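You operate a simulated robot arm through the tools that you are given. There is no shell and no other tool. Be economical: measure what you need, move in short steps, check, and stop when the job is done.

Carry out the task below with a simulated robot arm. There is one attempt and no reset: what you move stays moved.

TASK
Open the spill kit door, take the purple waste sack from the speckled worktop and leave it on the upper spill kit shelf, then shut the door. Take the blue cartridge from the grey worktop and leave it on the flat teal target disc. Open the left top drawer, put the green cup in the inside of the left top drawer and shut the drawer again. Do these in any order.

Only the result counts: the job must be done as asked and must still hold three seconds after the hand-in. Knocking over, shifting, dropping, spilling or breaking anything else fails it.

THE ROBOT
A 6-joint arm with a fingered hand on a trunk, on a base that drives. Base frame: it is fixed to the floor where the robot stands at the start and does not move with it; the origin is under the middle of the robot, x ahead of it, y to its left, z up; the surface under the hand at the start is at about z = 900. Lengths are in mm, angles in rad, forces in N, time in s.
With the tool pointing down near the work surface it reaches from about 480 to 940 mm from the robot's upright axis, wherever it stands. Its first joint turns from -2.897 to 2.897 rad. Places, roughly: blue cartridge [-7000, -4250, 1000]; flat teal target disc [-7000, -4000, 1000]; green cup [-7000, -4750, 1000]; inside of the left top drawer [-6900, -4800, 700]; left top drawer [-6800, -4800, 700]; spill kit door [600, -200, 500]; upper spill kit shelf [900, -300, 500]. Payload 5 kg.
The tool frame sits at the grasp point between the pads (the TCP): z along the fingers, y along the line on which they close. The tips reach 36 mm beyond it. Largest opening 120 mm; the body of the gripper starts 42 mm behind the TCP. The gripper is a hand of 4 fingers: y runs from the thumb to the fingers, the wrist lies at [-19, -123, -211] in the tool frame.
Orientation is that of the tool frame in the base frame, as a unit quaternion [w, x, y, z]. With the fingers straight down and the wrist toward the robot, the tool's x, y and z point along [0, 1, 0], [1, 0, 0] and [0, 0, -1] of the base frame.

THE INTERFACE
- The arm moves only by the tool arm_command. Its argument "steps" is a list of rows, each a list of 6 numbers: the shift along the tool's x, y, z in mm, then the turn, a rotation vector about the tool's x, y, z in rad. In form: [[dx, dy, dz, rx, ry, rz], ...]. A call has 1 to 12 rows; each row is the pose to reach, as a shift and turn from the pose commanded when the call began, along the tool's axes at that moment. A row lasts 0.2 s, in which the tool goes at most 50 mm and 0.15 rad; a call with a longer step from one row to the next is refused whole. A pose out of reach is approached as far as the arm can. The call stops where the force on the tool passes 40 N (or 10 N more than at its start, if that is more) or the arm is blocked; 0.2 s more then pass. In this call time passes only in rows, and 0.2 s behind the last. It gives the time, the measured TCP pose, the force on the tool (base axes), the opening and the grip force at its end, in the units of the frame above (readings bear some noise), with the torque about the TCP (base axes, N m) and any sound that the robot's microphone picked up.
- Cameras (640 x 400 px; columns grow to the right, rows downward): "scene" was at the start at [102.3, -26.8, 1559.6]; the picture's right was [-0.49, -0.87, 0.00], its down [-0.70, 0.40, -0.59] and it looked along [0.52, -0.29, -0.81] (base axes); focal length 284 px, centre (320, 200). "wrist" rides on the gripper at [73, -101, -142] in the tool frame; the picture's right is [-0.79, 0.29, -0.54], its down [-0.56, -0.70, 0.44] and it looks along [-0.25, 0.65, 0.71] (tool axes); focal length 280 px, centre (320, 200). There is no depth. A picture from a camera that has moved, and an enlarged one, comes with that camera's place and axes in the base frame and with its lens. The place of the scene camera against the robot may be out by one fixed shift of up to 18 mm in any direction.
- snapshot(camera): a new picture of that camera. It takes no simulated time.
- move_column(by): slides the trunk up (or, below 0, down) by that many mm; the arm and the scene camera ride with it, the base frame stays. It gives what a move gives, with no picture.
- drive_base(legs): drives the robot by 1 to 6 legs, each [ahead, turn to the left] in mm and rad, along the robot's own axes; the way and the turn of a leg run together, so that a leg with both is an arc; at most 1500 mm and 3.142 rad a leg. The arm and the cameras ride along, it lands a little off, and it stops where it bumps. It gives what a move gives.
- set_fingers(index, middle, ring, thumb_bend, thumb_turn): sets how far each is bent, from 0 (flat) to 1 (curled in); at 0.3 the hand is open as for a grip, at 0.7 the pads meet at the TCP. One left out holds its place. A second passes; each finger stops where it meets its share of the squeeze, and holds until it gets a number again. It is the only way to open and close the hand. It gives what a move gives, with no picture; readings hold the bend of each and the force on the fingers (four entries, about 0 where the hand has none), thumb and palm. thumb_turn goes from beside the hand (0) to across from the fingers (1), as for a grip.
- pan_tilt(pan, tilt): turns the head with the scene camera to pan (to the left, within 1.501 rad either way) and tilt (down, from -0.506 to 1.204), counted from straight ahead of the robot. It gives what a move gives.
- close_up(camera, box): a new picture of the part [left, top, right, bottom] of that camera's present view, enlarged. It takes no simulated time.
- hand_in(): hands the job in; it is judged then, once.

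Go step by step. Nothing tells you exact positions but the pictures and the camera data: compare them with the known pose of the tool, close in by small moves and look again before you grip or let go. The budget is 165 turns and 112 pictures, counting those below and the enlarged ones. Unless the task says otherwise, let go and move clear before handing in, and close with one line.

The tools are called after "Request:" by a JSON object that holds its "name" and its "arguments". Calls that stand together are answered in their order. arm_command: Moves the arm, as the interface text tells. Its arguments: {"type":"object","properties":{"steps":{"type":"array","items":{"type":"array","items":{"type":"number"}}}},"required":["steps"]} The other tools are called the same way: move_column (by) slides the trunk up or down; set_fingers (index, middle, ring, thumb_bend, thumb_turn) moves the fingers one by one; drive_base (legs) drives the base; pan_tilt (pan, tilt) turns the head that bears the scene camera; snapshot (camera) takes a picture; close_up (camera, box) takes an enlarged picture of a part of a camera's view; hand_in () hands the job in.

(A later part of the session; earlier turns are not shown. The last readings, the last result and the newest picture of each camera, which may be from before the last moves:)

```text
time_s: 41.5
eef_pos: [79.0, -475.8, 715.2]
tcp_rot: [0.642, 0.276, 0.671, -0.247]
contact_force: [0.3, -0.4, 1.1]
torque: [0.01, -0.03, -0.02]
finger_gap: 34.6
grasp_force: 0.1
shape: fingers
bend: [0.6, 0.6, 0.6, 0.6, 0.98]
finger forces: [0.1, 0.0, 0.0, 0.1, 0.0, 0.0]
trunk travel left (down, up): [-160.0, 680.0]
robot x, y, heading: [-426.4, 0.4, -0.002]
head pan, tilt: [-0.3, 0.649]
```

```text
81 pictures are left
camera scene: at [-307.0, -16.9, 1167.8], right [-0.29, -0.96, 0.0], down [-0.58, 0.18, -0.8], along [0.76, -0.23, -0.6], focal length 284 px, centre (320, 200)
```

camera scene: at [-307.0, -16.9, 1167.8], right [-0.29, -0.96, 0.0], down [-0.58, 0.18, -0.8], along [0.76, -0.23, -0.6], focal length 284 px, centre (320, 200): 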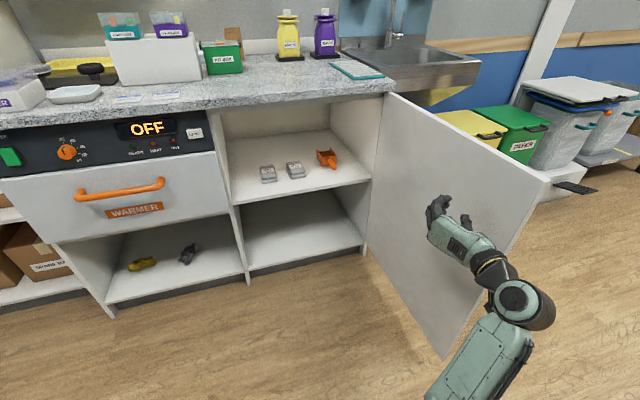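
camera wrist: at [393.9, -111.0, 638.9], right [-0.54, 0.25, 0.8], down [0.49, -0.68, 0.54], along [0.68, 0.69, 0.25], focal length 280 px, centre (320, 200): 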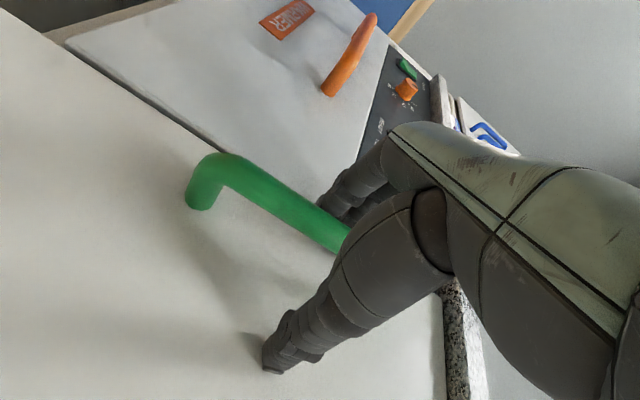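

The door is fully open. Now for the sack: I'll move the hand off the door, raise the trunk to sack height, and drive forward-right so it is within reach.

Request:
{"name": "arm_command", "arguments": {"steps": [[0, 25, -25, 0, 0, 0], [0, 50, -50, 0, 0, 0]]}}

Request:
{"name": "move_column", "arguments": {"by": 300}}

Request:
{"name": "arm_command", "arguments": {"steps": [[0, 0, 0, -0.12, 0, 0], [0, 0, 0, -0.24, 0, 0], [0, 0, 0, -0.36, 0, 0], [0, 0, 0, -0.48, 0, 0]]}}

Request:
{"name": "drive_base", "arguments": {"legs": [[0, -0.29], [530, 0], [0, 0.29]]}}

Request:
{"name": "pan_tilt", "arguments": {"pan": -0.5, "tilt": 0.6}}

Request:
{"name": "snapshot", "arguments": {"camera": "scene"}}

```text
time_s: 42.1
eef_pos: [75.7, -404.0, 717.2]
tcp_rot: [0.643, 0.277, 0.67, -0.248]
contact_force: [0.1, -0.2, 0.1]
torque: [-0.01, -0.02, -0.01]
finger_gap: 34.4
grasp_force: 0.0
shape: fingers
bend: [0.6, 0.6, 0.6, 0.6, 0.98]
finger forces: [0.0, 0.0, 0.0, 0.1, 0.1, 0.0]
trunk travel left (down, up): [-160.0, 680.0]
robot x, y, heading: [-425.7, -4.0, 0.003]
head pan, tilt: [-0.3, 0.649]
```

```text
time_s: 45.1
eef_pos: [76.6, -404.3, 1017.4]
tcp_rot: [0.643, 0.276, 0.67, -0.249]
contact_force: [-0.1, -0.6, -0.2]
torque: [0.02, -0.02, 0.02]
finger_gap: 34.4
grasp_force: 0.0
shape: fingers
bend: [0.6, 0.6, 0.6, 0.6, 0.98]
finger forces: [0.0, 0.0, 0.0, 0.0, 0.0, 0.0]
trunk travel left (down, up): [-460.0, 380.0]
robot x, y, heading: [-430.1, 0.8, 0.006]
head pan, tilt: [-0.3, 0.649]
```

```text
time_s: 46.1
eef_pos: [75.4, -403.8, 1017.5]
tcp_rot: [0.69, 0.116, 0.71, -0.08]
contact_force: [-0.1, -1.2, -0.3]
torque: [-0.01, 0.01, -0.02]
finger_gap: 34.2
grasp_force: 0.1
shape: fingers
bend: [0.6, 0.6, 0.6, 0.6, 0.98]
finger forces: [0.0, 0.0, 0.0, 0.0, 0.1, 0.0]
trunk travel left (down, up): [-460.0, 380.0]
robot x, y, heading: [-429.3, -1.0, 0.006]
head pan, tilt: [-0.3, 0.649]
```

```text
time_s: 51.6
eef_pos: [598.0, -543.4, 1016.9]
tcp_rot: [0.69, 0.111, 0.712, -0.077]
contact_force: [0.3, 0.2, 0.1]
torque: [-0.03, 0.0, 0.0]
finger_gap: 34.6
grasp_force: 0.0
shape: fingers
bend: [0.6, 0.6, 0.6, 0.6, 0.98]
finger forces: [0.1, 0.0, 0.1, 0.0, 0.0, 0.0]
trunk travel left (down, up): [-460.0, 380.0]
robot x, y, heading: [86.1, -150.5, 0.018]
head pan, tilt: [-0.3, 0.649]
```

```text
time_s: 52.3
eef_pos: [598.7, -543.3, 1017.6]
tcp_rot: [0.69, 0.111, 0.711, -0.076]
contact_force: [-0.3, 0.4, -0.3]
torque: [0.01, 0.01, 0.0]
finger_gap: 34.4
grasp_force: 0.0
shape: fingers
bend: [0.6, 0.6, 0.6, 0.6, 0.98]
finger forces: [0.0, 0.0, 0.1, 0.1, 0.0, 0.0]
trunk travel left (down, up): [-460.0, 380.0]
robot x, y, heading: [85.9, -150.1, 0.014]
head pan, tilt: [-0.499, 0.6]
```

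```text
80 pictures are left
camera scene: at [205.0, -179.5, 1472.1], right [-0.46, -0.89, 0.0], down [-0.5, 0.26, -0.82], along [0.73, -0.38, -0.57], focal length 284 px, centre (320, 200)
```

scene: 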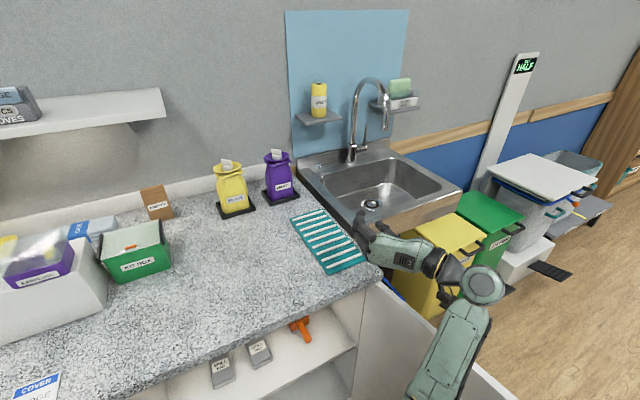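

The sack is at about (1012, -441). I'll open the hand and go to a pre-grasp point 150 mm short of it.

Request:
{"name": "set_fingers", "arguments": {"index": 0.25, "middle": 0.25, "ring": 0.25, "thumb_bend": 0.25}}

Request:
{"name": "arm_command", "arguments": {"steps": [[0, 30, 32, 0, 0, 0], [4, 60, 64, 0, 0, 0], [8, 90, 96, 0, 0, 0], [12, 120, 128, 0, 0, 0], [16, 150, 160, 0, 0, 0], [20, 180, 192, 0, 0, 0], [24, 206, 223, 0, 0, 0]]}}

Request:
{"name": "snapshot", "arguments": {"camera": "wrist"}}

Request:
{"name": "close_up", "arguments": {"camera": "scene", "box": [190, 130, 350, 230]}}

```text
time_s: 53.3
eef_pos: [598.2, -544.2, 1017.6]
tcp_rot: [0.69, 0.111, 0.711, -0.075]
contact_force: [0.7, -0.1, 0.1]
torque: [0.01, -0.02, 0.0]
finger_gap: 136.9
grasp_force: 0.1
shape: fingers
bend: [0.25, 0.25, 0.25, 0.25, 0.98]
finger forces: [0.0, 0.0, 0.0, 0.0, 0.0, 0.1]
trunk travel left (down, up): [-460.0, 380.0]
robot x, y, heading: [89.9, -148.5, 0.015]
head pan, tilt: [-0.499, 0.6]
```

```text
time_s: 54.9
eef_pos: [863.7, -402.4, 1001.3]
tcp_rot: [0.693, 0.111, 0.708, -0.079]
contact_force: [-8.1, -2.6, 27.3]
torque: [-2.0, 5.8, -0.18]
finger_gap: 137.6
grasp_force: 0.1
shape: fingers
bend: [0.25, 0.25, 0.25, 0.25, 0.98]
finger forces: [0.0, 0.0, 0.0, 0.1, 0.1, 0.0]
trunk travel left (down, up): [-460.0, 380.0]
robot x, y, heading: [89.2, -148.5, 0.017]
head pan, tilt: [-0.499, 0.6]
```

```text
79 pictures are left
camera wrist: at [697.1, -459.3, 927.2], right [-0.43, 0.38, 0.81], down [0.25, -0.82, 0.52], along [0.87, 0.43, 0.26], focal length 280 px, centre (320, 200)
```

wrist: 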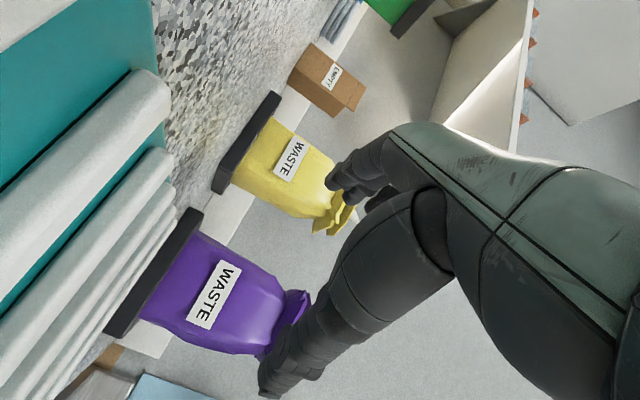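

```text
4.00 times, centred on (270, 180) of scene
camera zoom: at [199.8, -177.9, 1473.1], right [-0.46, -0.89, 0.0], down [-0.5, 0.26, -0.83], along [0.73, -0.38, -0.56], focal length 1137 px, centre (520, 280)
```

zoom: 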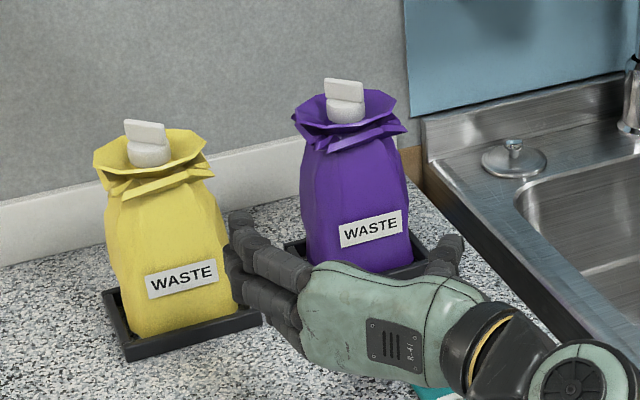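

The camera under the hand is pressing on the drying rack, so I'll raise the hand at once and pitch it nose-down, which lifts the camera.

Request:
{"name": "arm_command", "arguments": {"steps": [[-40, 0, 0, 0, 0, 0], [-60, 0, 0, 0, 0, 0], [-60, 0, 0, 0, 0.12, 0], [-60, 0, 0, 0, 0.24, 0], [-60, 0, 0, 0, 0.36, 0]]}}

Request:
{"name": "snapshot", "arguments": {"camera": "scene"}}

```text
time_s: 56.1
eef_pos: [868.3, -404.7, 1052.2]
tcp_rot: [0.55, 0.123, 0.824, -0.055]
contact_force: [-0.5, 0.2, -0.4]
torque: [-0.02, 0.02, 0.0]
finger_gap: 137.2
grasp_force: 0.0
shape: fingers
bend: [0.25, 0.25, 0.25, 0.25, 0.98]
finger forces: [0.0, 0.0, 0.0, 0.1, 0.1, 0.0]
trunk travel left (down, up): [-460.0, 380.0]
robot x, y, heading: [89.0, -148.3, 0.022]
head pan, tilt: [-0.499, 0.6]
```

```text
77 pictures are left
camera scene: at [205.4, -179.5, 1472.0], right [-0.46, -0.89, 0.0], down [-0.5, 0.26, -0.82], along [0.73, -0.38, -0.57], focal length 284 px, centre (320, 200)
```

scene: 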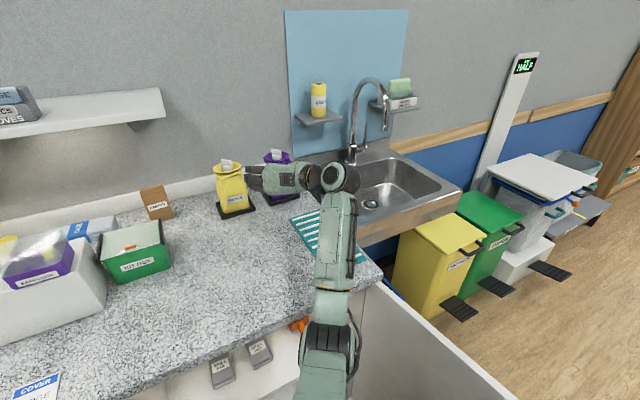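

The rack looks undisturbed. I'll lower to grip height and advance most of the way, then check.

Request:
{"name": "arm_command", "arguments": {"steps": [[31, -2, 13, 0, 0, 0], [62, -3, 26, 0, 0, 0], [47, 0, 62, 0, 0, 0], [31, 3, 99, 0, 0, 0]]}}

Request:
{"name": "snapshot", "arguments": {"camera": "wrist"}}

Request:
{"name": "close_up", "arguments": {"camera": "scene", "box": [190, 130, 350, 230]}}

```text
time_s: 57.1
eef_pos: [946.9, -423.3, 985.2]
tcp_rot: [0.551, 0.124, 0.823, -0.054]
contact_force: [-1.4, -1.3, -0.4]
torque: [0.01, -0.01, 0.06]
finger_gap: 136.8
grasp_force: 0.4
shape: fingers
bend: [0.25, 0.25, 0.25, 0.25, 0.98]
finger forces: [0.0, 1.2, 0.0, 0.0, 0.0, 0.0]
trunk travel left (down, up): [-460.0, 380.0]
robot x, y, heading: [89.6, -146.8, 0.017]
head pan, tilt: [-0.499, 0.6]
```

```text
76 pictures are left
camera wrist: at [765.2, -477.9, 969.4], right [-0.12, 0.29, 0.95], down [0.41, -0.85, 0.31], along [0.9, 0.43, -0.01], focal length 280 px, centre (320, 200)
```

wrist: 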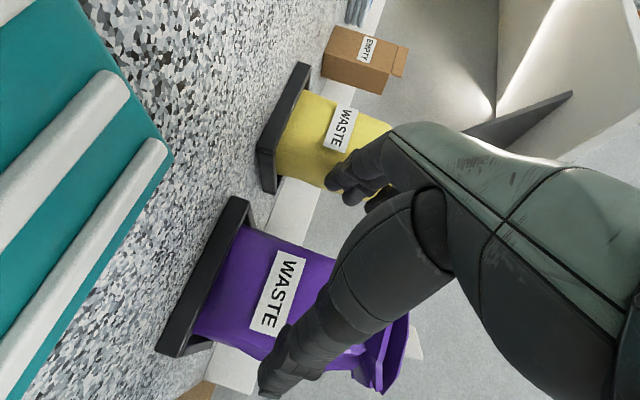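

```text
4.00 times, centred on (270, 180) of scene
camera zoom: at [205.2, -179.8, 1472.0], right [-0.46, -0.89, 0.0], down [-0.5, 0.26, -0.82], along [0.73, -0.38, -0.57], focal length 1137 px, centre (520, 280)
```

zoom: 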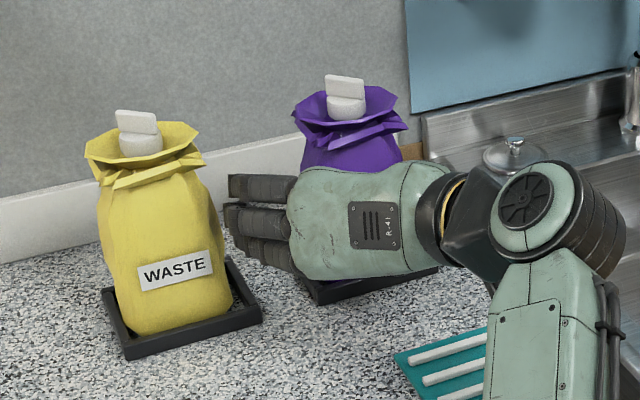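

The middle finger seems to be brushing the yellow sack. I'll back straight out and check that it stands upright.

Request:
{"name": "arm_command", "arguments": {"steps": [[16, -4, -37, 0, 0, 0], [31, -8, -74, 0, 0, 0]]}}

Request:
{"name": "close_up", "arguments": {"camera": "scene", "box": [190, 130, 350, 230]}}

```text
time_s: 57.7
eef_pos: [864.3, -407.3, 987.2]
tcp_rot: [0.552, 0.122, 0.823, -0.055]
contact_force: [-0.9, 0.0, -0.7]
torque: [0.0, -0.01, 0.0]
finger_gap: 136.9
grasp_force: 0.1
shape: fingers
bend: [0.25, 0.25, 0.25, 0.25, 0.98]
finger forces: [0.0, 0.0, 0.0, 0.1, 0.0, 0.0]
trunk travel left (down, up): [-460.0, 380.0]
robot x, y, heading: [89.2, -151.0, 0.018]
head pan, tilt: [-0.499, 0.6]
```

```text
4.00 times, centred on (270, 180) of scene
camera zoom: at [204.1, -179.4, 1472.2], right [-0.46, -0.89, 0.0], down [-0.5, 0.26, -0.83], along [0.73, -0.38, -0.56], focal length 1137 px, centre (520, 280)
```

zoom: 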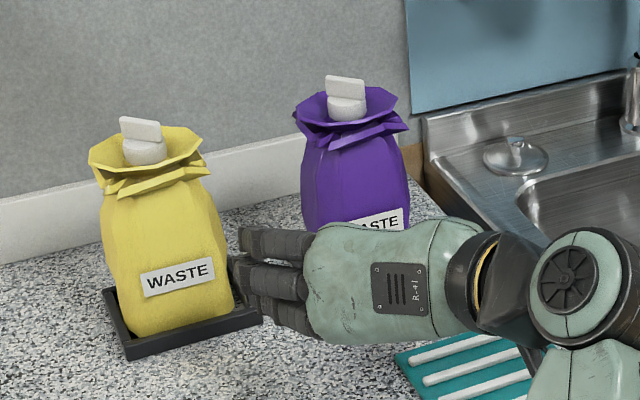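

The yellow sack stands upright in its tray. I'll narrow the hand, shift right and reduce the yaw so the fingers pass well clear of it.

Request:
{"name": "set_fingers", "arguments": {"index": 0.38, "middle": 0.38, "ring": 0.38, "thumb_bend": 0.25}}

Request:
{"name": "arm_command", "arguments": {"steps": [[-1, -15, 3, -0.07, 0.003, -0.03], [-2, -29, 6, -0.138, 0.007, -0.058]]}}

Request:
{"name": "snapshot", "arguments": {"camera": "wrist"}}

Request:
{"name": "close_up", "arguments": {"camera": "scene", "box": [190, 130, 350, 230]}}

```text
time_s: 58.7
eef_pos: [866.7, -408.6, 988.0]
tcp_rot: [0.552, 0.122, 0.823, -0.055]
contact_force: [-0.9, 0.1, -0.3]
torque: [-0.01, 0.0, 0.01]
finger_gap: 116.6
grasp_force: 0.1
shape: fingers
bend: [0.38, 0.38, 0.38, 0.25, 0.98]
finger forces: [0.0, 0.1, 0.1, 0.1, 0.0, 0.1]
trunk travel left (down, up): [-460.0, 380.0]
robot x, y, heading: [86.0, -149.6, 0.02]
head pan, tilt: [-0.499, 0.6]
```

```text
time_s: 59.3
eef_pos: [864.9, -438.4, 987.1]
tcp_rot: [0.555, 0.06, 0.83, -0.013]
contact_force: [-0.4, 0.7, -0.3]
torque: [-0.01, 0.01, 0.03]
finger_gap: 116.6
grasp_force: 0.0
shape: fingers
bend: [0.38, 0.38, 0.38, 0.25, 0.98]
finger forces: [0.1, 0.0, 0.1, 0.0, 0.1, 0.0]
trunk travel left (down, up): [-460.0, 380.0]
robot x, y, heading: [87.5, -148.7, 0.022]
head pan, tilt: [-0.499, 0.6]
```

```text
73 pictures are left
camera wrist: at [693.6, -519.7, 969.5], right [-0.17, 0.27, 0.95], down [0.54, -0.78, 0.31], along [0.83, 0.56, -0.01], focal length 280 px, centre (320, 200)
```

wrist: 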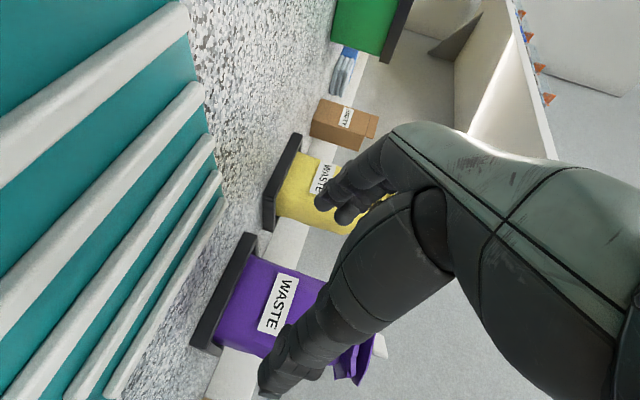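

```text
4.00 times, centred on (270, 180) of scene
camera zoom: at [205.0, -179.9, 1472.0], right [-0.46, -0.89, 0.0], down [-0.5, 0.26, -0.82], along [0.73, -0.38, -0.57], focal length 1137 px, centre (520, 280)
```

zoom: 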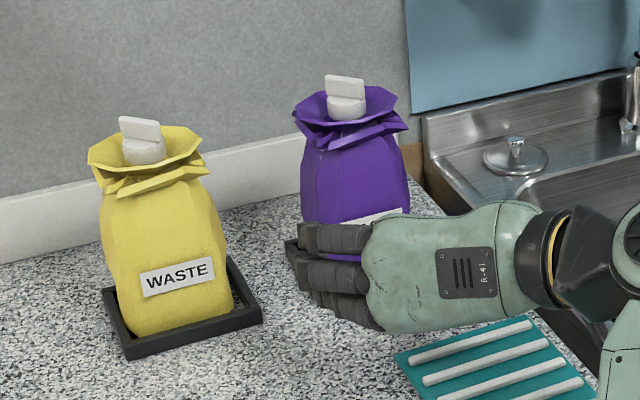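

The purple sack's centre is near (1012, -450). Advancing to it with the fingers clear of the yellow one.

Request:
{"name": "arm_command", "arguments": {"steps": [[-13, 0, 34, 0, 0, 0], [-26, 1, 67, 0, 0, 0], [-39, 1, 101, 0, 0, 0]]}}

Request:
{"name": "close_up", "arguments": {"camera": "scene", "box": [190, 130, 350, 230]}}

Request:
{"name": "snapshot", "arguments": {"camera": "wrist"}}

```text
time_s: 60.1
eef_pos: [973.8, -448.0, 980.6]
tcp_rot: [0.554, 0.061, 0.83, -0.014]
contact_force: [-0.4, -0.4, -1.2]
torque: [0.01, -0.06, 0.02]
finger_gap: 116.4
grasp_force: 0.0
shape: fingers
bend: [0.38, 0.38, 0.38, 0.25, 0.98]
finger forces: [0.0, 0.2, 0.0, 0.0, 0.0, 0.0]
trunk travel left (down, up): [-460.0, 380.0]
robot x, y, heading: [86.8, -150.2, 0.021]
head pan, tilt: [-0.499, 0.6]
```

```text
4.00 times, centred on (270, 180) of scene
camera zoom: at [205.5, -179.1, 1471.9], right [-0.46, -0.89, 0.0], down [-0.5, 0.26, -0.82], along [0.73, -0.38, -0.57], focal length 1137 px, centre (520, 280)
```

zoom: 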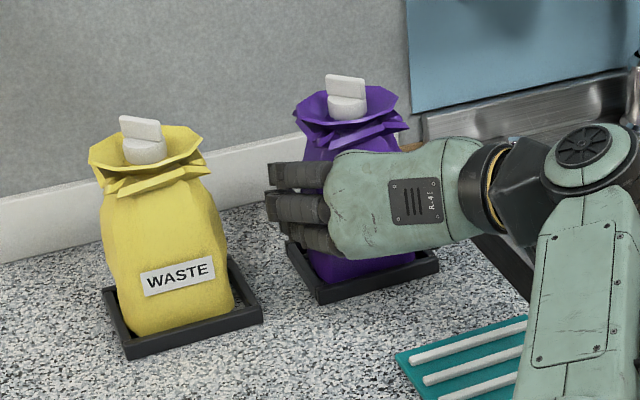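

```text
70 pictures are left
camera wrist: at [802.1, -530.0, 964.0], right [-0.16, 0.27, 0.95], down [0.54, -0.78, 0.31], along [0.83, 0.56, -0.02], focal length 280 px, centre (320, 200)
```

wrist: 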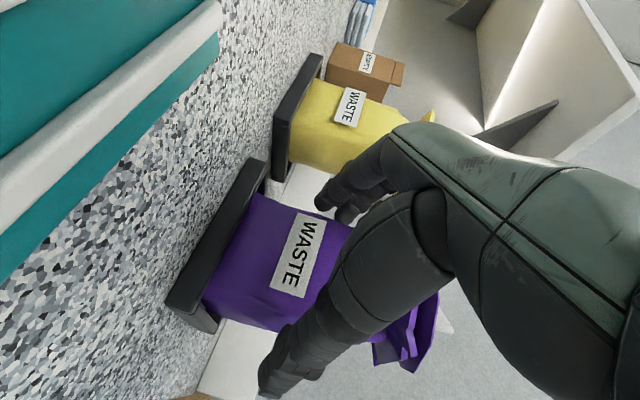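

Good alignment, so I'll advance the last 32 mm and close gently.

Request:
{"name": "arm_command", "arguments": {"steps": [[-7, 0, 15, 0, 0, 0], [-14, 0, 30, 0, 0, 0]]}}

Request:
{"name": "close_up", "arguments": {"camera": "scene", "box": [190, 130, 350, 230]}}

Request:
{"name": "set_fingers", "arguments": {"index": 0.6, "middle": 0.6, "ring": 0.6, "thumb_bend": 0.6}}

Request:
{"name": "close_up", "arguments": {"camera": "scene", "box": [190, 130, 350, 230]}}

```text
time_s: 60.7
eef_pos: [993.9, -446.5, 986.4]
tcp_rot: [0.554, 0.062, 0.83, -0.014]
contact_force: [-1.4, 0.0, 1.0]
torque: [0.0, -0.02, -0.04]
finger_gap: 117.7
grasp_force: 0.9
shape: fingers
bend: [0.38, 0.38, 0.38, 0.24, 0.97]
finger forces: [0.0, 0.0, 0.1, 0.0, 0.9, 0.1]
out of reach, approached as far as the arm can: row 2
trunk travel left (down, up): [-460.0, 380.0]
robot x, y, heading: [89.7, -148.3, 0.02]
head pan, tilt: [-0.499, 0.6]
```

```text
4.00 times, centred on (270, 180) of scene
camera zoom: at [205.3, -179.8, 1472.0], right [-0.46, -0.89, 0.0], down [-0.5, 0.26, -0.82], along [0.73, -0.38, -0.57], focal length 1137 px, centre (520, 280)
```

zoom: 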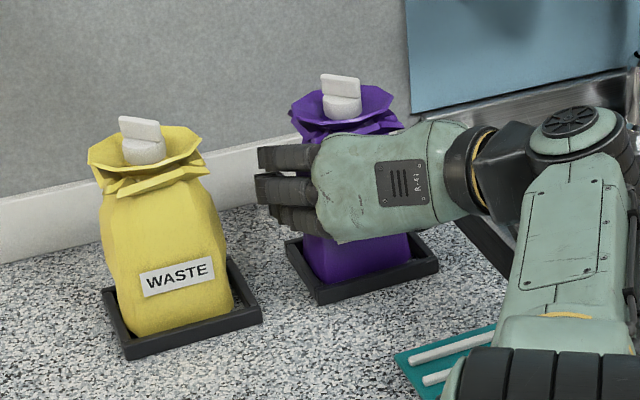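

```text
time_s: 61.7
eef_pos: [993.7, -446.3, 987.5]
tcp_rot: [0.554, 0.061, 0.83, -0.014]
contact_force: [-4.6, 0.4, 3.7]
torque: [-0.38, -0.04, 0.56]
finger_gap: 100.1
grasp_force: 38.0
shape: fingers
bend: [0.46, 0.48, 0.46, 0.45, 0.96]
finger forces: [13.3, 11.5, 12.1, 0.0, 38.7, 0.0]
trunk travel left (down, up): [-460.0, 380.0]
robot x, y, heading: [86.9, -149.0, 0.012]
head pan, tilt: [-0.499, 0.6]
```

```text
4.00 times, centred on (270, 180) of scene
camera zoom: at [203.4, -179.0, 1472.2], right [-0.46, -0.89, 0.0], down [-0.5, 0.26, -0.83], along [0.73, -0.38, -0.56], focal length 1137 px, centre (520, 280)
```

zoom: 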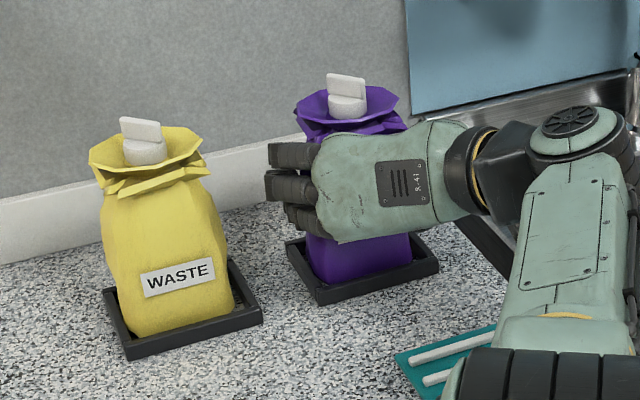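

Firm grip on the sack. I'll lift it with the trunk and check that only the sack comes along.

Request:
{"name": "move_column", "arguments": {"by": 110}}

Request:
{"name": "snapshot", "arguments": {"camera": "scene"}}

```text
time_s: 63.1
eef_pos: [994.5, -447.1, 1095.7]
tcp_rot: [0.553, 0.061, 0.831, -0.014]
contact_force: [-0.7, 0.3, -2.8]
torque: [0.06, 0.07, 0.0]
finger_gap: 99.4
grasp_force: 35.6
shape: fingers
bend: [0.45, 0.48, 0.48, 0.46, 0.94]
finger forces: [14.7, 9.3, 9.1, 0.1, 36.6, 0.0]
trunk travel left (down, up): [-570.0, 270.0]
robot x, y, heading: [85.8, -147.4, 0.018]
head pan, tilt: [-0.499, 0.6]
```

```text
67 pictures are left
camera scene: at [206.0, -180.0, 1581.9], right [-0.46, -0.89, 0.0], down [-0.5, 0.26, -0.82], along [0.73, -0.38, -0.57], focal length 284 px, centre (320, 200)
```

scene: 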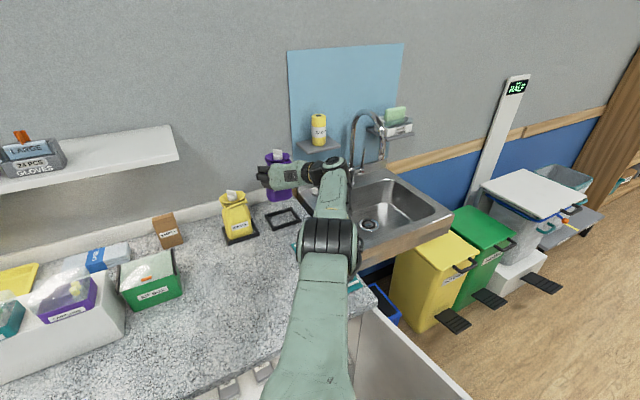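

The sack is up and its tray stayed put. Backing the robot away from the counter.

Request:
{"name": "drive_base", "arguments": {"legs": [[-590, 0]]}}

Request:
{"name": "snapshot", "arguments": {"camera": "scene"}}

```text
time_s: 66.8
eef_pos: [397.1, -463.6, 1095.8]
tcp_rot: [0.554, 0.064, 0.83, -0.017]
contact_force: [-0.5, 0.5, -2.8]
torque: [0.04, 0.05, -0.02]
finger_gap: 99.5
grasp_force: 34.9
shape: fingers
bend: [0.45, 0.48, 0.48, 0.46, 0.94]
finger forces: [14.8, 9.4, 9.2, 0.0, 36.6, 0.1]
trunk travel left (down, up): [-570.0, 270.0]
robot x, y, heading: [-503.2, -152.9, 0.01]
head pan, tilt: [-0.499, 0.6]
```

```text
66 pictures are left
camera scene: at [-389.2, -189.1, 1582.0], right [-0.47, -0.88, 0.0], down [-0.5, 0.27, -0.82], along [0.73, -0.39, -0.57], focal length 284 px, centre (320, 200)
```

scene: 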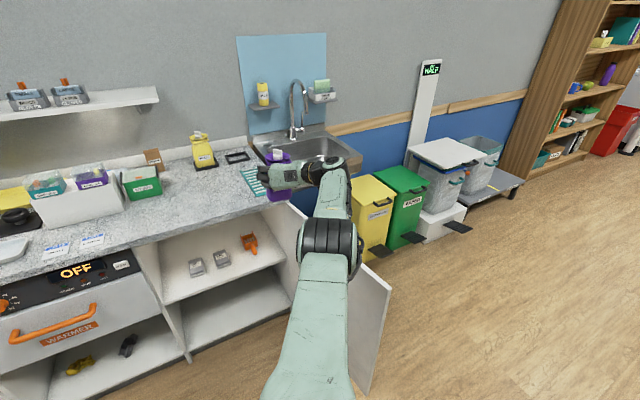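

Now I swing the sack to the left, in front of the open cabinet, then lower it to shelf height.

Request:
{"name": "arm_command", "arguments": {"steps": [[7, 45, -11, 0, 0, 0], [14, 90, -22, 0, 0, 0], [21, 135, -33, 0, 0, 0], [28, 180, -44, 0, 0, 0], [35, 225, -55, 0, 0, 0], [42, 270, -66, 0, 0, 0], [49, 315, -77, 0, 0, 0], [55, 364, -88, 0, 0, 0]]}}

Request:
{"name": "move_column", "arguments": {"by": -420}}

Request:
{"name": "pan_tilt", "arguments": {"pan": -0.1, "tilt": 0.6}}

Request:
{"name": "snapshot", "arguments": {"camera": "scene"}}

Request:
{"name": "snapshot", "arguments": {"camera": "wrist"}}

```text
refused: row 8 steps farther than a row can; nothing moved
```

```text
refused: -420 is not a number from -400 to 400
```

```text
time_s: 67.7
eef_pos: [398.2, -462.1, 1095.0]
tcp_rot: [0.554, 0.064, 0.83, -0.016]
contact_force: [0.4, -0.7, -2.8]
torque: [0.01, 0.1, -0.01]
finger_gap: 99.6
grasp_force: 34.8
shape: fingers
bend: [0.45, 0.48, 0.48, 0.46, 0.94]
finger forces: [14.9, 9.4, 9.1, 0.0, 36.5, 0.0]
trunk travel left (down, up): [-570.0, 270.0]
robot x, y, heading: [-508.5, -158.8, 0.013]
head pan, tilt: [-0.099, 0.6]
```

```text
65 pictures are left
camera scene: at [-378.8, -155.6, 1582.0], right [-0.09, -1.0, 0.0], down [-0.56, 0.05, -0.82], along [0.82, -0.07, -0.57], focal length 284 px, centre (320, 200)
```

scene: 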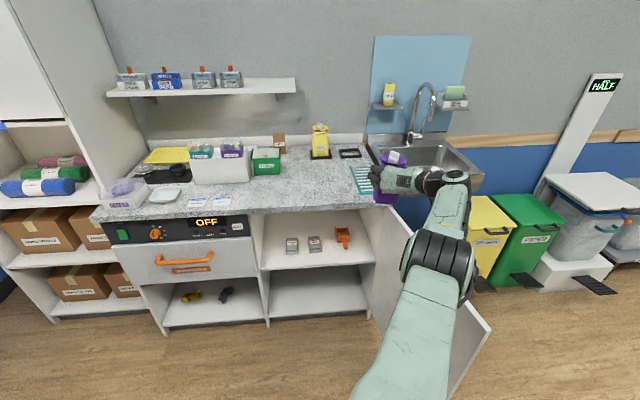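

```text
64 pictures are left
camera wrist: at [225.4, -542.8, 1078.7], right [-0.16, 0.27, 0.95], down [0.53, -0.79, 0.31], along [0.83, 0.56, -0.02], focal length 280 px, centre (320, 200)
```

wrist: 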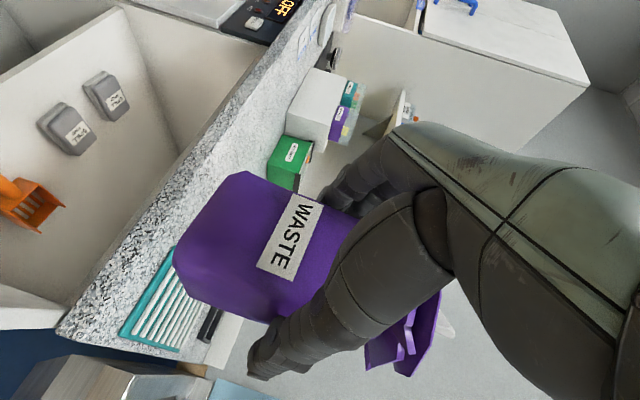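

A step was slightly too long; I'll repeat with shorter rows and split the trunk travel.

Request:
{"name": "arm_command", "arguments": {"steps": [[7, 45, -11, 0, 0, 0], [14, 90, -22, 0, 0, 0], [21, 135, -33, 0, 0, 0], [28, 180, -44, 0, 0, 0], [35, 225, -55, 0, 0, 0], [42, 270, -66, 0, 0, 0], [49, 315, -77, 0, 0, 0], [55, 358, -88, 0, 0, 0]]}}

Request:
{"name": "move_column", "arguments": {"by": -400}}

Request:
{"name": "snapshot", "arguments": {"camera": "scene"}}

Request:
{"name": "snapshot", "arguments": {"camera": "wrist"}}

```text
time_s: 69.5
eef_pos: [337.7, -90.4, 1093.7]
tcp_rot: [0.554, 0.062, 0.83, -0.017]
contact_force: [0.6, 0.5, -3.3]
torque: [0.0, 0.06, -0.04]
finger_gap: 99.2
grasp_force: 34.0
shape: fingers
bend: [0.45, 0.48, 0.48, 0.47, 0.94]
finger forces: [14.6, 9.1, 8.7, 0.0, 35.6, 0.0]
trunk travel left (down, up): [-570.0, 270.0]
robot x, y, heading: [-507.6, -158.5, 0.01]
head pan, tilt: [-0.099, 0.6]
```

```text
time_s: 73.3
eef_pos: [337.2, -93.7, 694.8]
tcp_rot: [0.553, 0.064, 0.83, -0.017]
contact_force: [0.2, 0.2, -3.1]
torque: [0.0, 0.07, 0.02]
finger_gap: 99.2
grasp_force: 33.6
shape: fingers
bend: [0.45, 0.48, 0.48, 0.47, 0.94]
finger forces: [14.7, 9.2, 8.9, 0.0, 35.7, 0.0]
trunk travel left (down, up): [-170.0, 670.0]
robot x, y, heading: [-508.1, -155.3, 0.012]
head pan, tilt: [-0.099, 0.6]
```

```text
63 pictures are left
camera scene: at [-379.3, -154.9, 1182.1], right [-0.09, -1.0, 0.0], down [-0.56, 0.05, -0.82], along [0.82, -0.07, -0.57], focal length 284 px, centre (320, 200)
```

scene: 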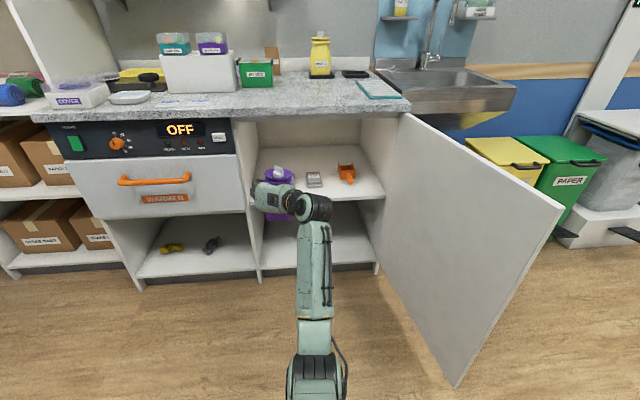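

```text
62 pictures are left
camera wrist: at [165.0, -174.1, 677.5], right [-0.16, 0.27, 0.95], down [0.53, -0.79, 0.31], along [0.83, 0.56, -0.02], focal length 280 px, centre (320, 200)
```

wrist: 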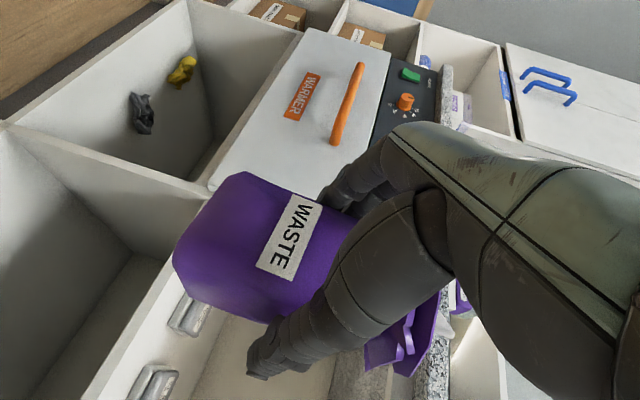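

I need a better shelf height estimate, so I'll take enlarged views from both cameras.

Request:
{"name": "close_up", "arguments": {"camera": "scene", "box": [235, 105, 415, 218]}}

Request:
{"name": "close_up", "arguments": {"camera": "wrist", "box": [0, 150, 320, 400]}}

```text
3.54 times, centred on (325, 162) of scene
camera zoom: at [-379.3, -154.9, 1182.1], right [-0.09, -1.0, 0.0], down [-0.56, 0.05, -0.82], along [0.82, -0.07, -0.57], focal length 1006 px, centre (302, 336)
```

zoom: 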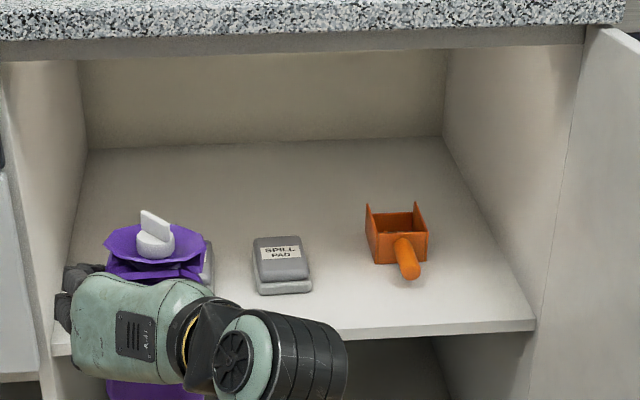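

```text
1.60 times, centred on (160, 275) of wrist
camera zoom: at [165.0, -174.1, 677.5], right [-0.16, 0.27, 0.95], down [0.53, -0.79, 0.31], along [0.83, 0.56, -0.02], focal length 449 px, centre (576, 80)
```

zoom: 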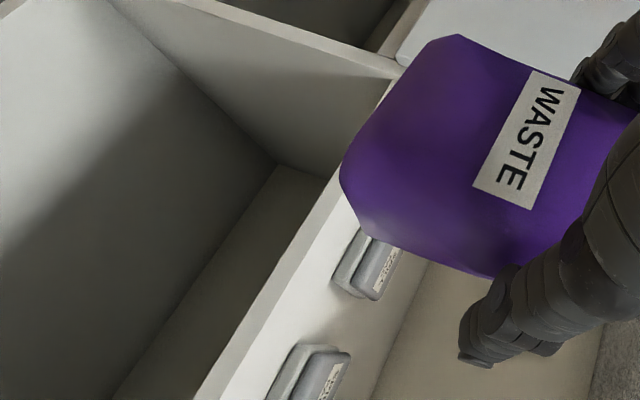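

Shelf top is about z 500, front edge x ≈ 610, with the pads between x 709 and 797. I'll bring the sack in above the pads and put it behind them around (900, -85).

Request:
{"name": "move_column", "arguments": {"by": -45}}

Request:
{"name": "drive_base", "arguments": {"legs": [[300, 0]]}}

Request:
{"name": "snapshot", "arguments": {"camera": "scene"}}

Request:
{"name": "snapshot", "arguments": {"camera": "wrist"}}

```text
time_s: 74.2
eef_pos: [337.3, -93.7, 648.9]
tcp_rot: [0.553, 0.063, 0.83, -0.016]
contact_force: [-1.2, 0.1, -2.8]
torque: [0.02, 0.08, 0.0]
finger_gap: 99.2
grasp_force: 34.1
shape: fingers
bend: [0.45, 0.48, 0.48, 0.47, 0.94]
finger forces: [14.5, 9.2, 8.9, 0.0, 35.5, 0.1]
trunk travel left (down, up): [-125.0, 715.0]
robot x, y, heading: [-506.3, -160.0, 0.008]
head pan, tilt: [-0.099, 0.6]
```

```text
time_s: 76.4
eef_pos: [636.4, -88.7, 648.7]
tcp_rot: [0.554, 0.062, 0.83, -0.016]
contact_force: [0.1, -0.9, -4.0]
torque: [0.03, 0.05, 0.02]
finger_gap: 99.1
grasp_force: 33.5
shape: fingers
bend: [0.45, 0.48, 0.48, 0.47, 0.94]
finger forces: [14.5, 9.1, 8.9, 0.0, 35.4, 0.0]
trunk travel left (down, up): [-125.0, 715.0]
robot x, y, heading: [-206.1, -155.4, 0.011]
head pan, tilt: [-0.099, 0.6]
```

```text
59 pictures are left
camera scene: at [-79.7, -151.3, 1137.0], right [-0.09, -1.0, 0.0], down [-0.56, 0.05, -0.82], along [0.82, -0.07, -0.57], focal length 284 px, centre (320, 200)
```

scene: 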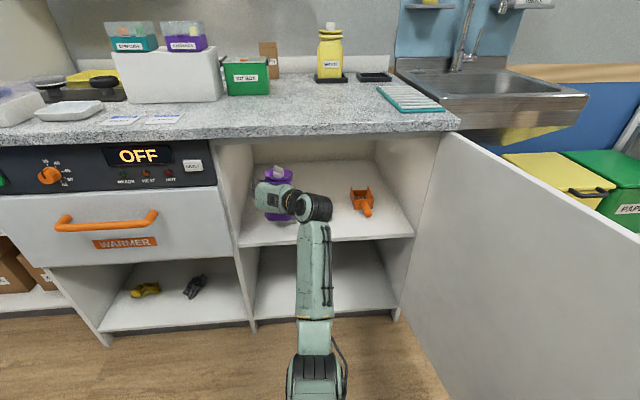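

```text
58 pictures are left
camera wrist: at [464.4, -169.4, 632.2], right [-0.16, 0.27, 0.95], down [0.53, -0.79, 0.31], along [0.83, 0.56, -0.02], focal length 280 px, centre (320, 200)
```

wrist: 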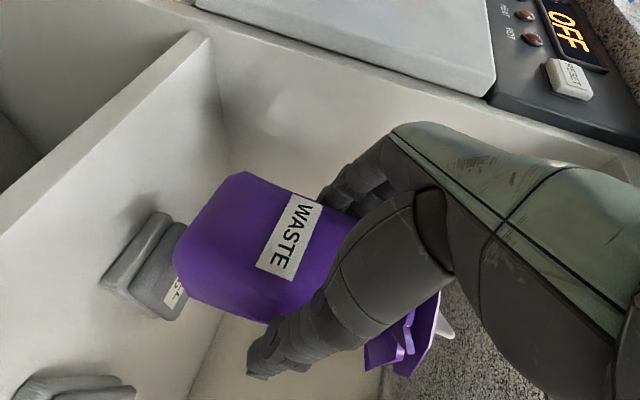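

Everything matches (pads x 693–785). Driving the remaining distance in.

Request:
{"name": "drive_base", "arguments": {"legs": [[252, 0]]}}

Request:
{"name": "snapshot", "arguments": {"camera": "wrist"}}

Request:
{"name": "snapshot", "arguments": {"camera": "scene"}}

```text
time_s: 78.3
eef_pos: [886.6, -86.6, 649.2]
tcp_rot: [0.554, 0.063, 0.83, -0.017]
contact_force: [0.7, -1.2, -2.6]
torque: [0.01, 0.04, -0.01]
finger_gap: 99.0
grasp_force: 34.0
shape: fingers
bend: [0.45, 0.48, 0.48, 0.47, 0.94]
finger forces: [14.7, 9.1, 8.8, 0.0, 35.4, 0.0]
trunk travel left (down, up): [-125.0, 715.0]
robot x, y, heading: [43.4, -149.5, 0.015]
head pan, tilt: [-0.099, 0.6]
```

```text
57 pictures are left
camera wrist: at [715.0, -166.7, 632.1], right [-0.16, 0.27, 0.95], down [0.53, -0.79, 0.31], along [0.83, 0.56, -0.02], focal length 280 px, centre (320, 200)
```

wrist: 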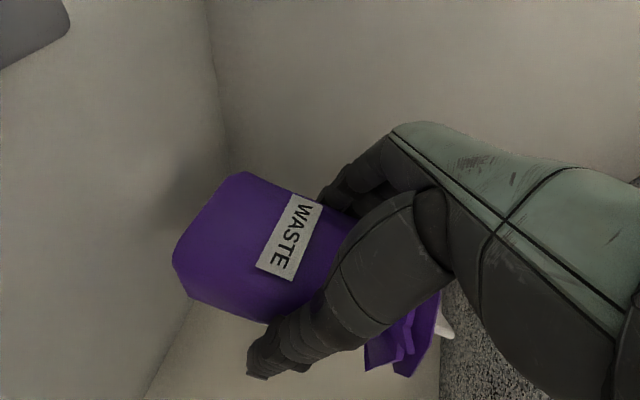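

```text
56 pictures are left
camera scene: at [170.9, -148.4, 1137.0], right [-0.09, -1.0, 0.0], down [-0.56, 0.05, -0.82], along [0.82, -0.07, -0.57], focal length 284 px, centre (320, 200)
```

scene: 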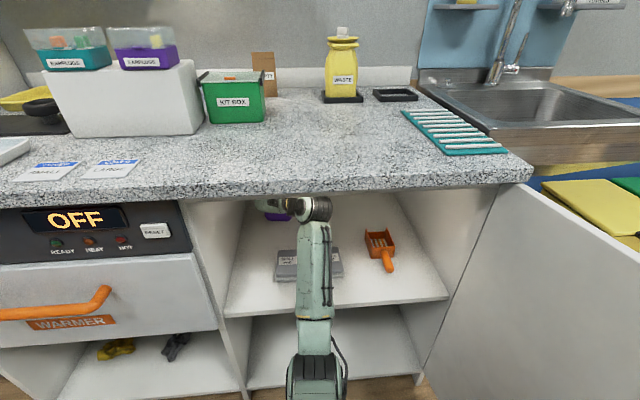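

The sack is behind the pads. Lowering: first by trunk, then small arm steps until contact.

Request:
{"name": "move_column", "arguments": {"by": -45}}

Request:
{"name": "arm_command", "arguments": {"steps": [[4.6, -0.2, 1.9, 0, 0, 0], [9.2, -0.4, 3.8, 0, 0, 0], [13.8, -0.7, 5.8, 0, 0, 0], [18.5, -0.9, 7.7, 0, 0, 0]]}}

Request:
{"name": "snapshot", "arguments": {"camera": "wrist"}}

```text
time_s: 79.2
eef_pos: [886.4, -88.0, 605.3]
tcp_rot: [0.552, 0.063, 0.831, -0.015]
contact_force: [0.0, 0.1, -3.3]
torque: [0.04, 0.11, -0.01]
finger_gap: 99.4
grasp_force: 34.7
shape: fingers
bend: [0.45, 0.48, 0.48, 0.47, 0.94]
finger forces: [14.6, 9.1, 8.8, 0.0, 35.5, 0.0]
trunk travel left (down, up): [-80.0, 760.0]
robot x, y, heading: [42.7, -148.2, 0.014]
head pan, tilt: [-0.099, 0.6]
```

```text
time_s: 80.2
eef_pos: [884.7, -84.8, 587.9]
tcp_rot: [0.557, 0.064, 0.828, -0.016]
contact_force: [-1.1, 4.2, 11.7]
torque: [-0.31, -0.06, 0.01]
finger_gap: 98.8
grasp_force: 36.9
shape: fingers
bend: [0.45, 0.48, 0.47, 0.47, 0.96]
finger forces: [14.7, 11.0, 11.8, 0.1, 36.9, 0.0]
trunk travel left (down, up): [-80.0, 760.0]
robot x, y, heading: [44.9, -152.6, 0.012]
head pan, tilt: [-0.099, 0.6]
```

```text
55 pictures are left
camera wrist: at [714.2, -166.1, 570.1], right [-0.17, 0.27, 0.95], down [0.53, -0.79, 0.32], along [0.83, 0.56, -0.01], focal length 280 px, centre (320, 200)
```

wrist: 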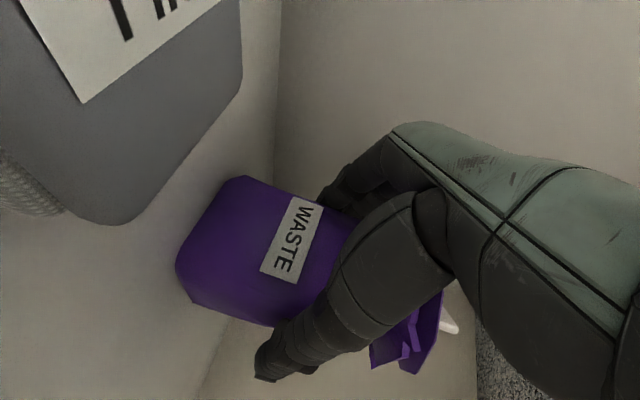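

The sack rests on the shelf (12 N upward). I'll open the hand and back straight out.

Request:
{"name": "set_fingers", "arguments": {"index": 0.3, "middle": 0.3, "ring": 0.3, "thumb_bend": 0.15}}

Request:
{"name": "snapshot", "arguments": {"camera": "wrist"}}

Request:
{"name": "drive_base", "arguments": {"legs": [[-120, 0]]}}

Request:
{"name": "snapshot", "arguments": {"camera": "wrist"}}

```text
time_s: 81.2
eef_pos: [884.9, -85.9, 582.3]
tcp_rot: [0.553, 0.063, 0.83, -0.016]
contact_force: [-0.8, 0.0, 0.2]
torque: [0.01, -0.01, 0.02]
finger_gap: 137.1
grasp_force: 0.0
shape: fingers
bend: [0.3, 0.3, 0.3, 0.15, 0.98]
finger forces: [0.0, 0.0, 0.0, 0.0, 0.0, 0.0]
trunk travel left (down, up): [-80.0, 760.0]
robot x, y, heading: [42.7, -146.7, 0.012]
head pan, tilt: [-0.099, 0.6]
```

```text
54 pictures are left
camera wrist: at [714.4, -167.0, 567.2], right [-0.16, 0.27, 0.95], down [0.53, -0.79, 0.31], along [0.83, 0.56, -0.02], focal length 280 px, centre (320, 200)
```

wrist: 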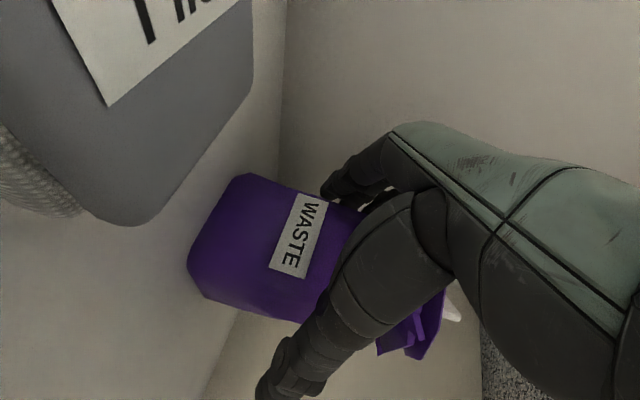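

```text
time_s: 82.5
eef_pos: [766.7, -87.2, 585.2]
tcp_rot: [0.553, 0.063, 0.831, -0.016]
contact_force: [-0.9, 0.6, -0.7]
torque: [-0.04, 0.01, 0.01]
finger_gap: 136.9
grasp_force: 0.0
shape: fingers
bend: [0.3, 0.3, 0.3, 0.15, 0.98]
finger forces: [0.0, 0.1, 0.0, 0.1, 0.1, 0.0]
trunk travel left (down, up): [-80.0, 760.0]
robot x, y, heading: [-75.3, -152.6, 0.019]
head pan, tilt: [-0.099, 0.6]
```

```text
53 pictures are left
camera wrist: at [594.5, -168.2, 567.4], right [-0.16, 0.27, 0.95], down [0.53, -0.79, 0.31], along [0.83, 0.56, -0.02], focal length 280 px, centre (320, 200)
```

wrist: 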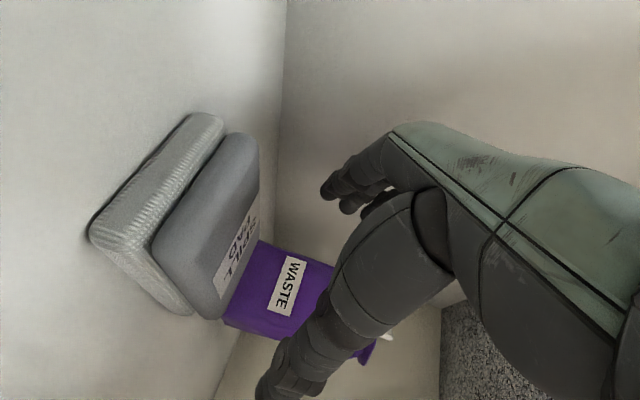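

The sack stands on the shelf. I'll rise slightly to clear the pad, back out, and look.

Request:
{"name": "move_column", "arguments": {"by": 45}}

Request:
{"name": "drive_base", "arguments": {"legs": [[-420, 0]]}}

Request:
{"name": "move_column", "arguments": {"by": 375}}

Request:
{"name": "set_fingers", "arguments": {"index": 0.6, "middle": 0.6, "ring": 0.6, "thumb_bend": 0.6}}

Request:
{"name": "snapshot", "arguments": {"camera": "scene"}}

```text
time_s: 83.4
eef_pos: [766.7, -88.1, 628.5]
tcp_rot: [0.553, 0.063, 0.831, -0.015]
contact_force: [0.5, 0.1, -0.4]
torque: [-0.03, 0.02, 0.01]
finger_gap: 137.1
grasp_force: 0.0
shape: fingers
bend: [0.3, 0.3, 0.3, 0.15, 0.98]
finger forces: [0.0, 0.0, 0.0, 0.0, 0.0, 0.1]
trunk travel left (down, up): [-125.0, 715.0]
robot x, y, heading: [-76.1, -155.2, 0.013]
head pan, tilt: [-0.099, 0.6]
```

```text
time_s: 86.1
eef_pos: [355.2, -90.8, 628.5]
tcp_rot: [0.553, 0.062, 0.831, -0.015]
contact_force: [-0.2, 0.7, -0.4]
torque: [-0.01, 0.0, 0.03]
finger_gap: 137.2
grasp_force: 0.0
shape: fingers
bend: [0.3, 0.3, 0.3, 0.15, 0.98]
finger forces: [0.0, 0.1, 0.1, 0.0, 0.1, 0.0]
trunk travel left (down, up): [-125.0, 715.0]
robot x, y, heading: [-485.1, -155.3, 0.013]
head pan, tilt: [-0.099, 0.6]
```

```text
time_s: 89.8
eef_pos: [355.4, -91.5, 1003.8]
tcp_rot: [0.554, 0.063, 0.83, -0.015]
contact_force: [-0.6, -0.8, 0.3]
torque: [0.0, -0.03, 0.01]
finger_gap: 136.8
grasp_force: 0.0
shape: fingers
bend: [0.3, 0.3, 0.3, 0.15, 0.98]
finger forces: [0.1, 0.1, 0.0, 0.0, 0.0, 0.0]
trunk travel left (down, up): [-500.0, 340.0]
robot x, y, heading: [-485.1, -158.9, 0.014]
head pan, tilt: [-0.099, 0.6]
```

```text
time_s: 90.8
eef_pos: [354.5, -91.5, 1003.2]
tcp_rot: [0.554, 0.063, 0.83, -0.015]
contact_force: [0.4, 0.3, -0.4]
torque: [0.03, -0.03, 0.0]
finger_gap: 34.9
grasp_force: 0.1
shape: fingers
bend: [0.6, 0.6, 0.6, 0.6, 0.98]
finger forces: [0.0, 0.1, 0.0, 0.1, 0.1, 0.0]
trunk travel left (down, up): [-500.0, 340.0]
robot x, y, heading: [-487.5, -156.1, 0.015]
head pan, tilt: [-0.099, 0.6]
```

```text
52 pictures are left
camera scene: at [-360.4, -155.0, 1512.1], right [-0.09, -1.0, 0.0], down [-0.56, 0.05, -0.83], along [0.82, -0.07, -0.56], focal length 284 px, centre (320, 200)
```

scene: 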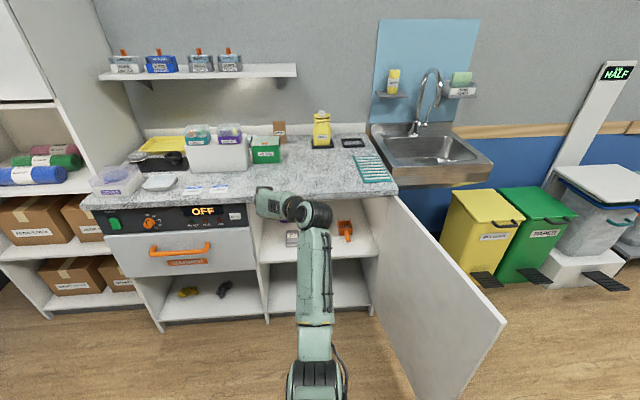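

The door stands slightly past 90° (free edge near (9, -653)). To push it shut from its outer side I'll move the robot about 250 mm to the right.

Request:
{"name": "drive_base", "arguments": {"legs": [[0, -1.57], [260, 0], [0, 1.57]]}}

Request:
{"name": "pan_tilt", "arguments": {"pan": -0.3, "tilt": 0.6}}

Request:
{"name": "snapshot", "arguments": {"camera": "scene"}}

```text
time_s: 102.0
eef_pos: [348.6, -373.6, 1004.6]
tcp_rot: [0.553, 0.073, 0.83, -0.022]
contact_force: [0.2, -0.3, 0.6]
torque: [0.01, -0.01, -0.02]
finger_gap: 35.0
grasp_force: 0.1
shape: fingers
bend: [0.6, 0.6, 0.6, 0.6, 0.98]
finger forces: [0.0, 0.0, 0.0, 0.0, 0.0, 0.1]
trunk travel left (down, up): [-500.0, 340.0]
robot x, y, heading: [-492.2, -416.0, -0.012]
head pan, tilt: [-0.099, 0.6]
```

```text
time_s: 102.7
eef_pos: [348.7, -372.2, 1004.1]
tcp_rot: [0.553, 0.073, 0.83, -0.022]
contact_force: [-0.5, -0.2, -0.7]
torque: [-0.01, 0.0, 0.0]
finger_gap: 35.0
grasp_force: 0.1
shape: fingers
bend: [0.6, 0.6, 0.6, 0.6, 0.98]
finger forces: [0.1, 0.0, 0.1, 0.0, 0.0, 0.1]
trunk travel left (down, up): [-500.0, 340.0]
robot x, y, heading: [-495.2, -417.3, -0.011]
head pan, tilt: [-0.3, 0.6]
```

```text
51 pictures are left
camera scene: at [-372.1, -435.6, 1512.1], right [-0.31, -0.95, 0.0], down [-0.54, 0.17, -0.83], along [0.79, -0.25, -0.56], focal length 284 px, centre (320, 200)
```

scene: 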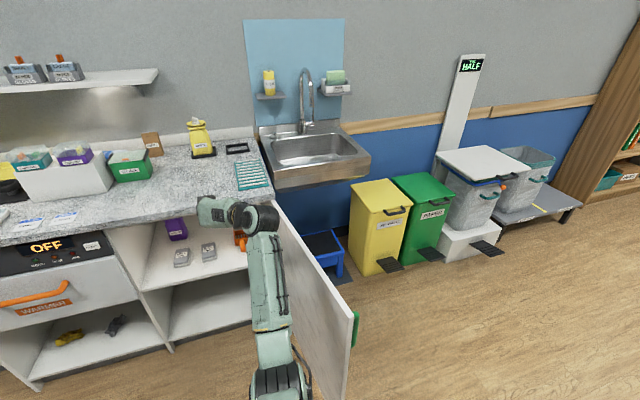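

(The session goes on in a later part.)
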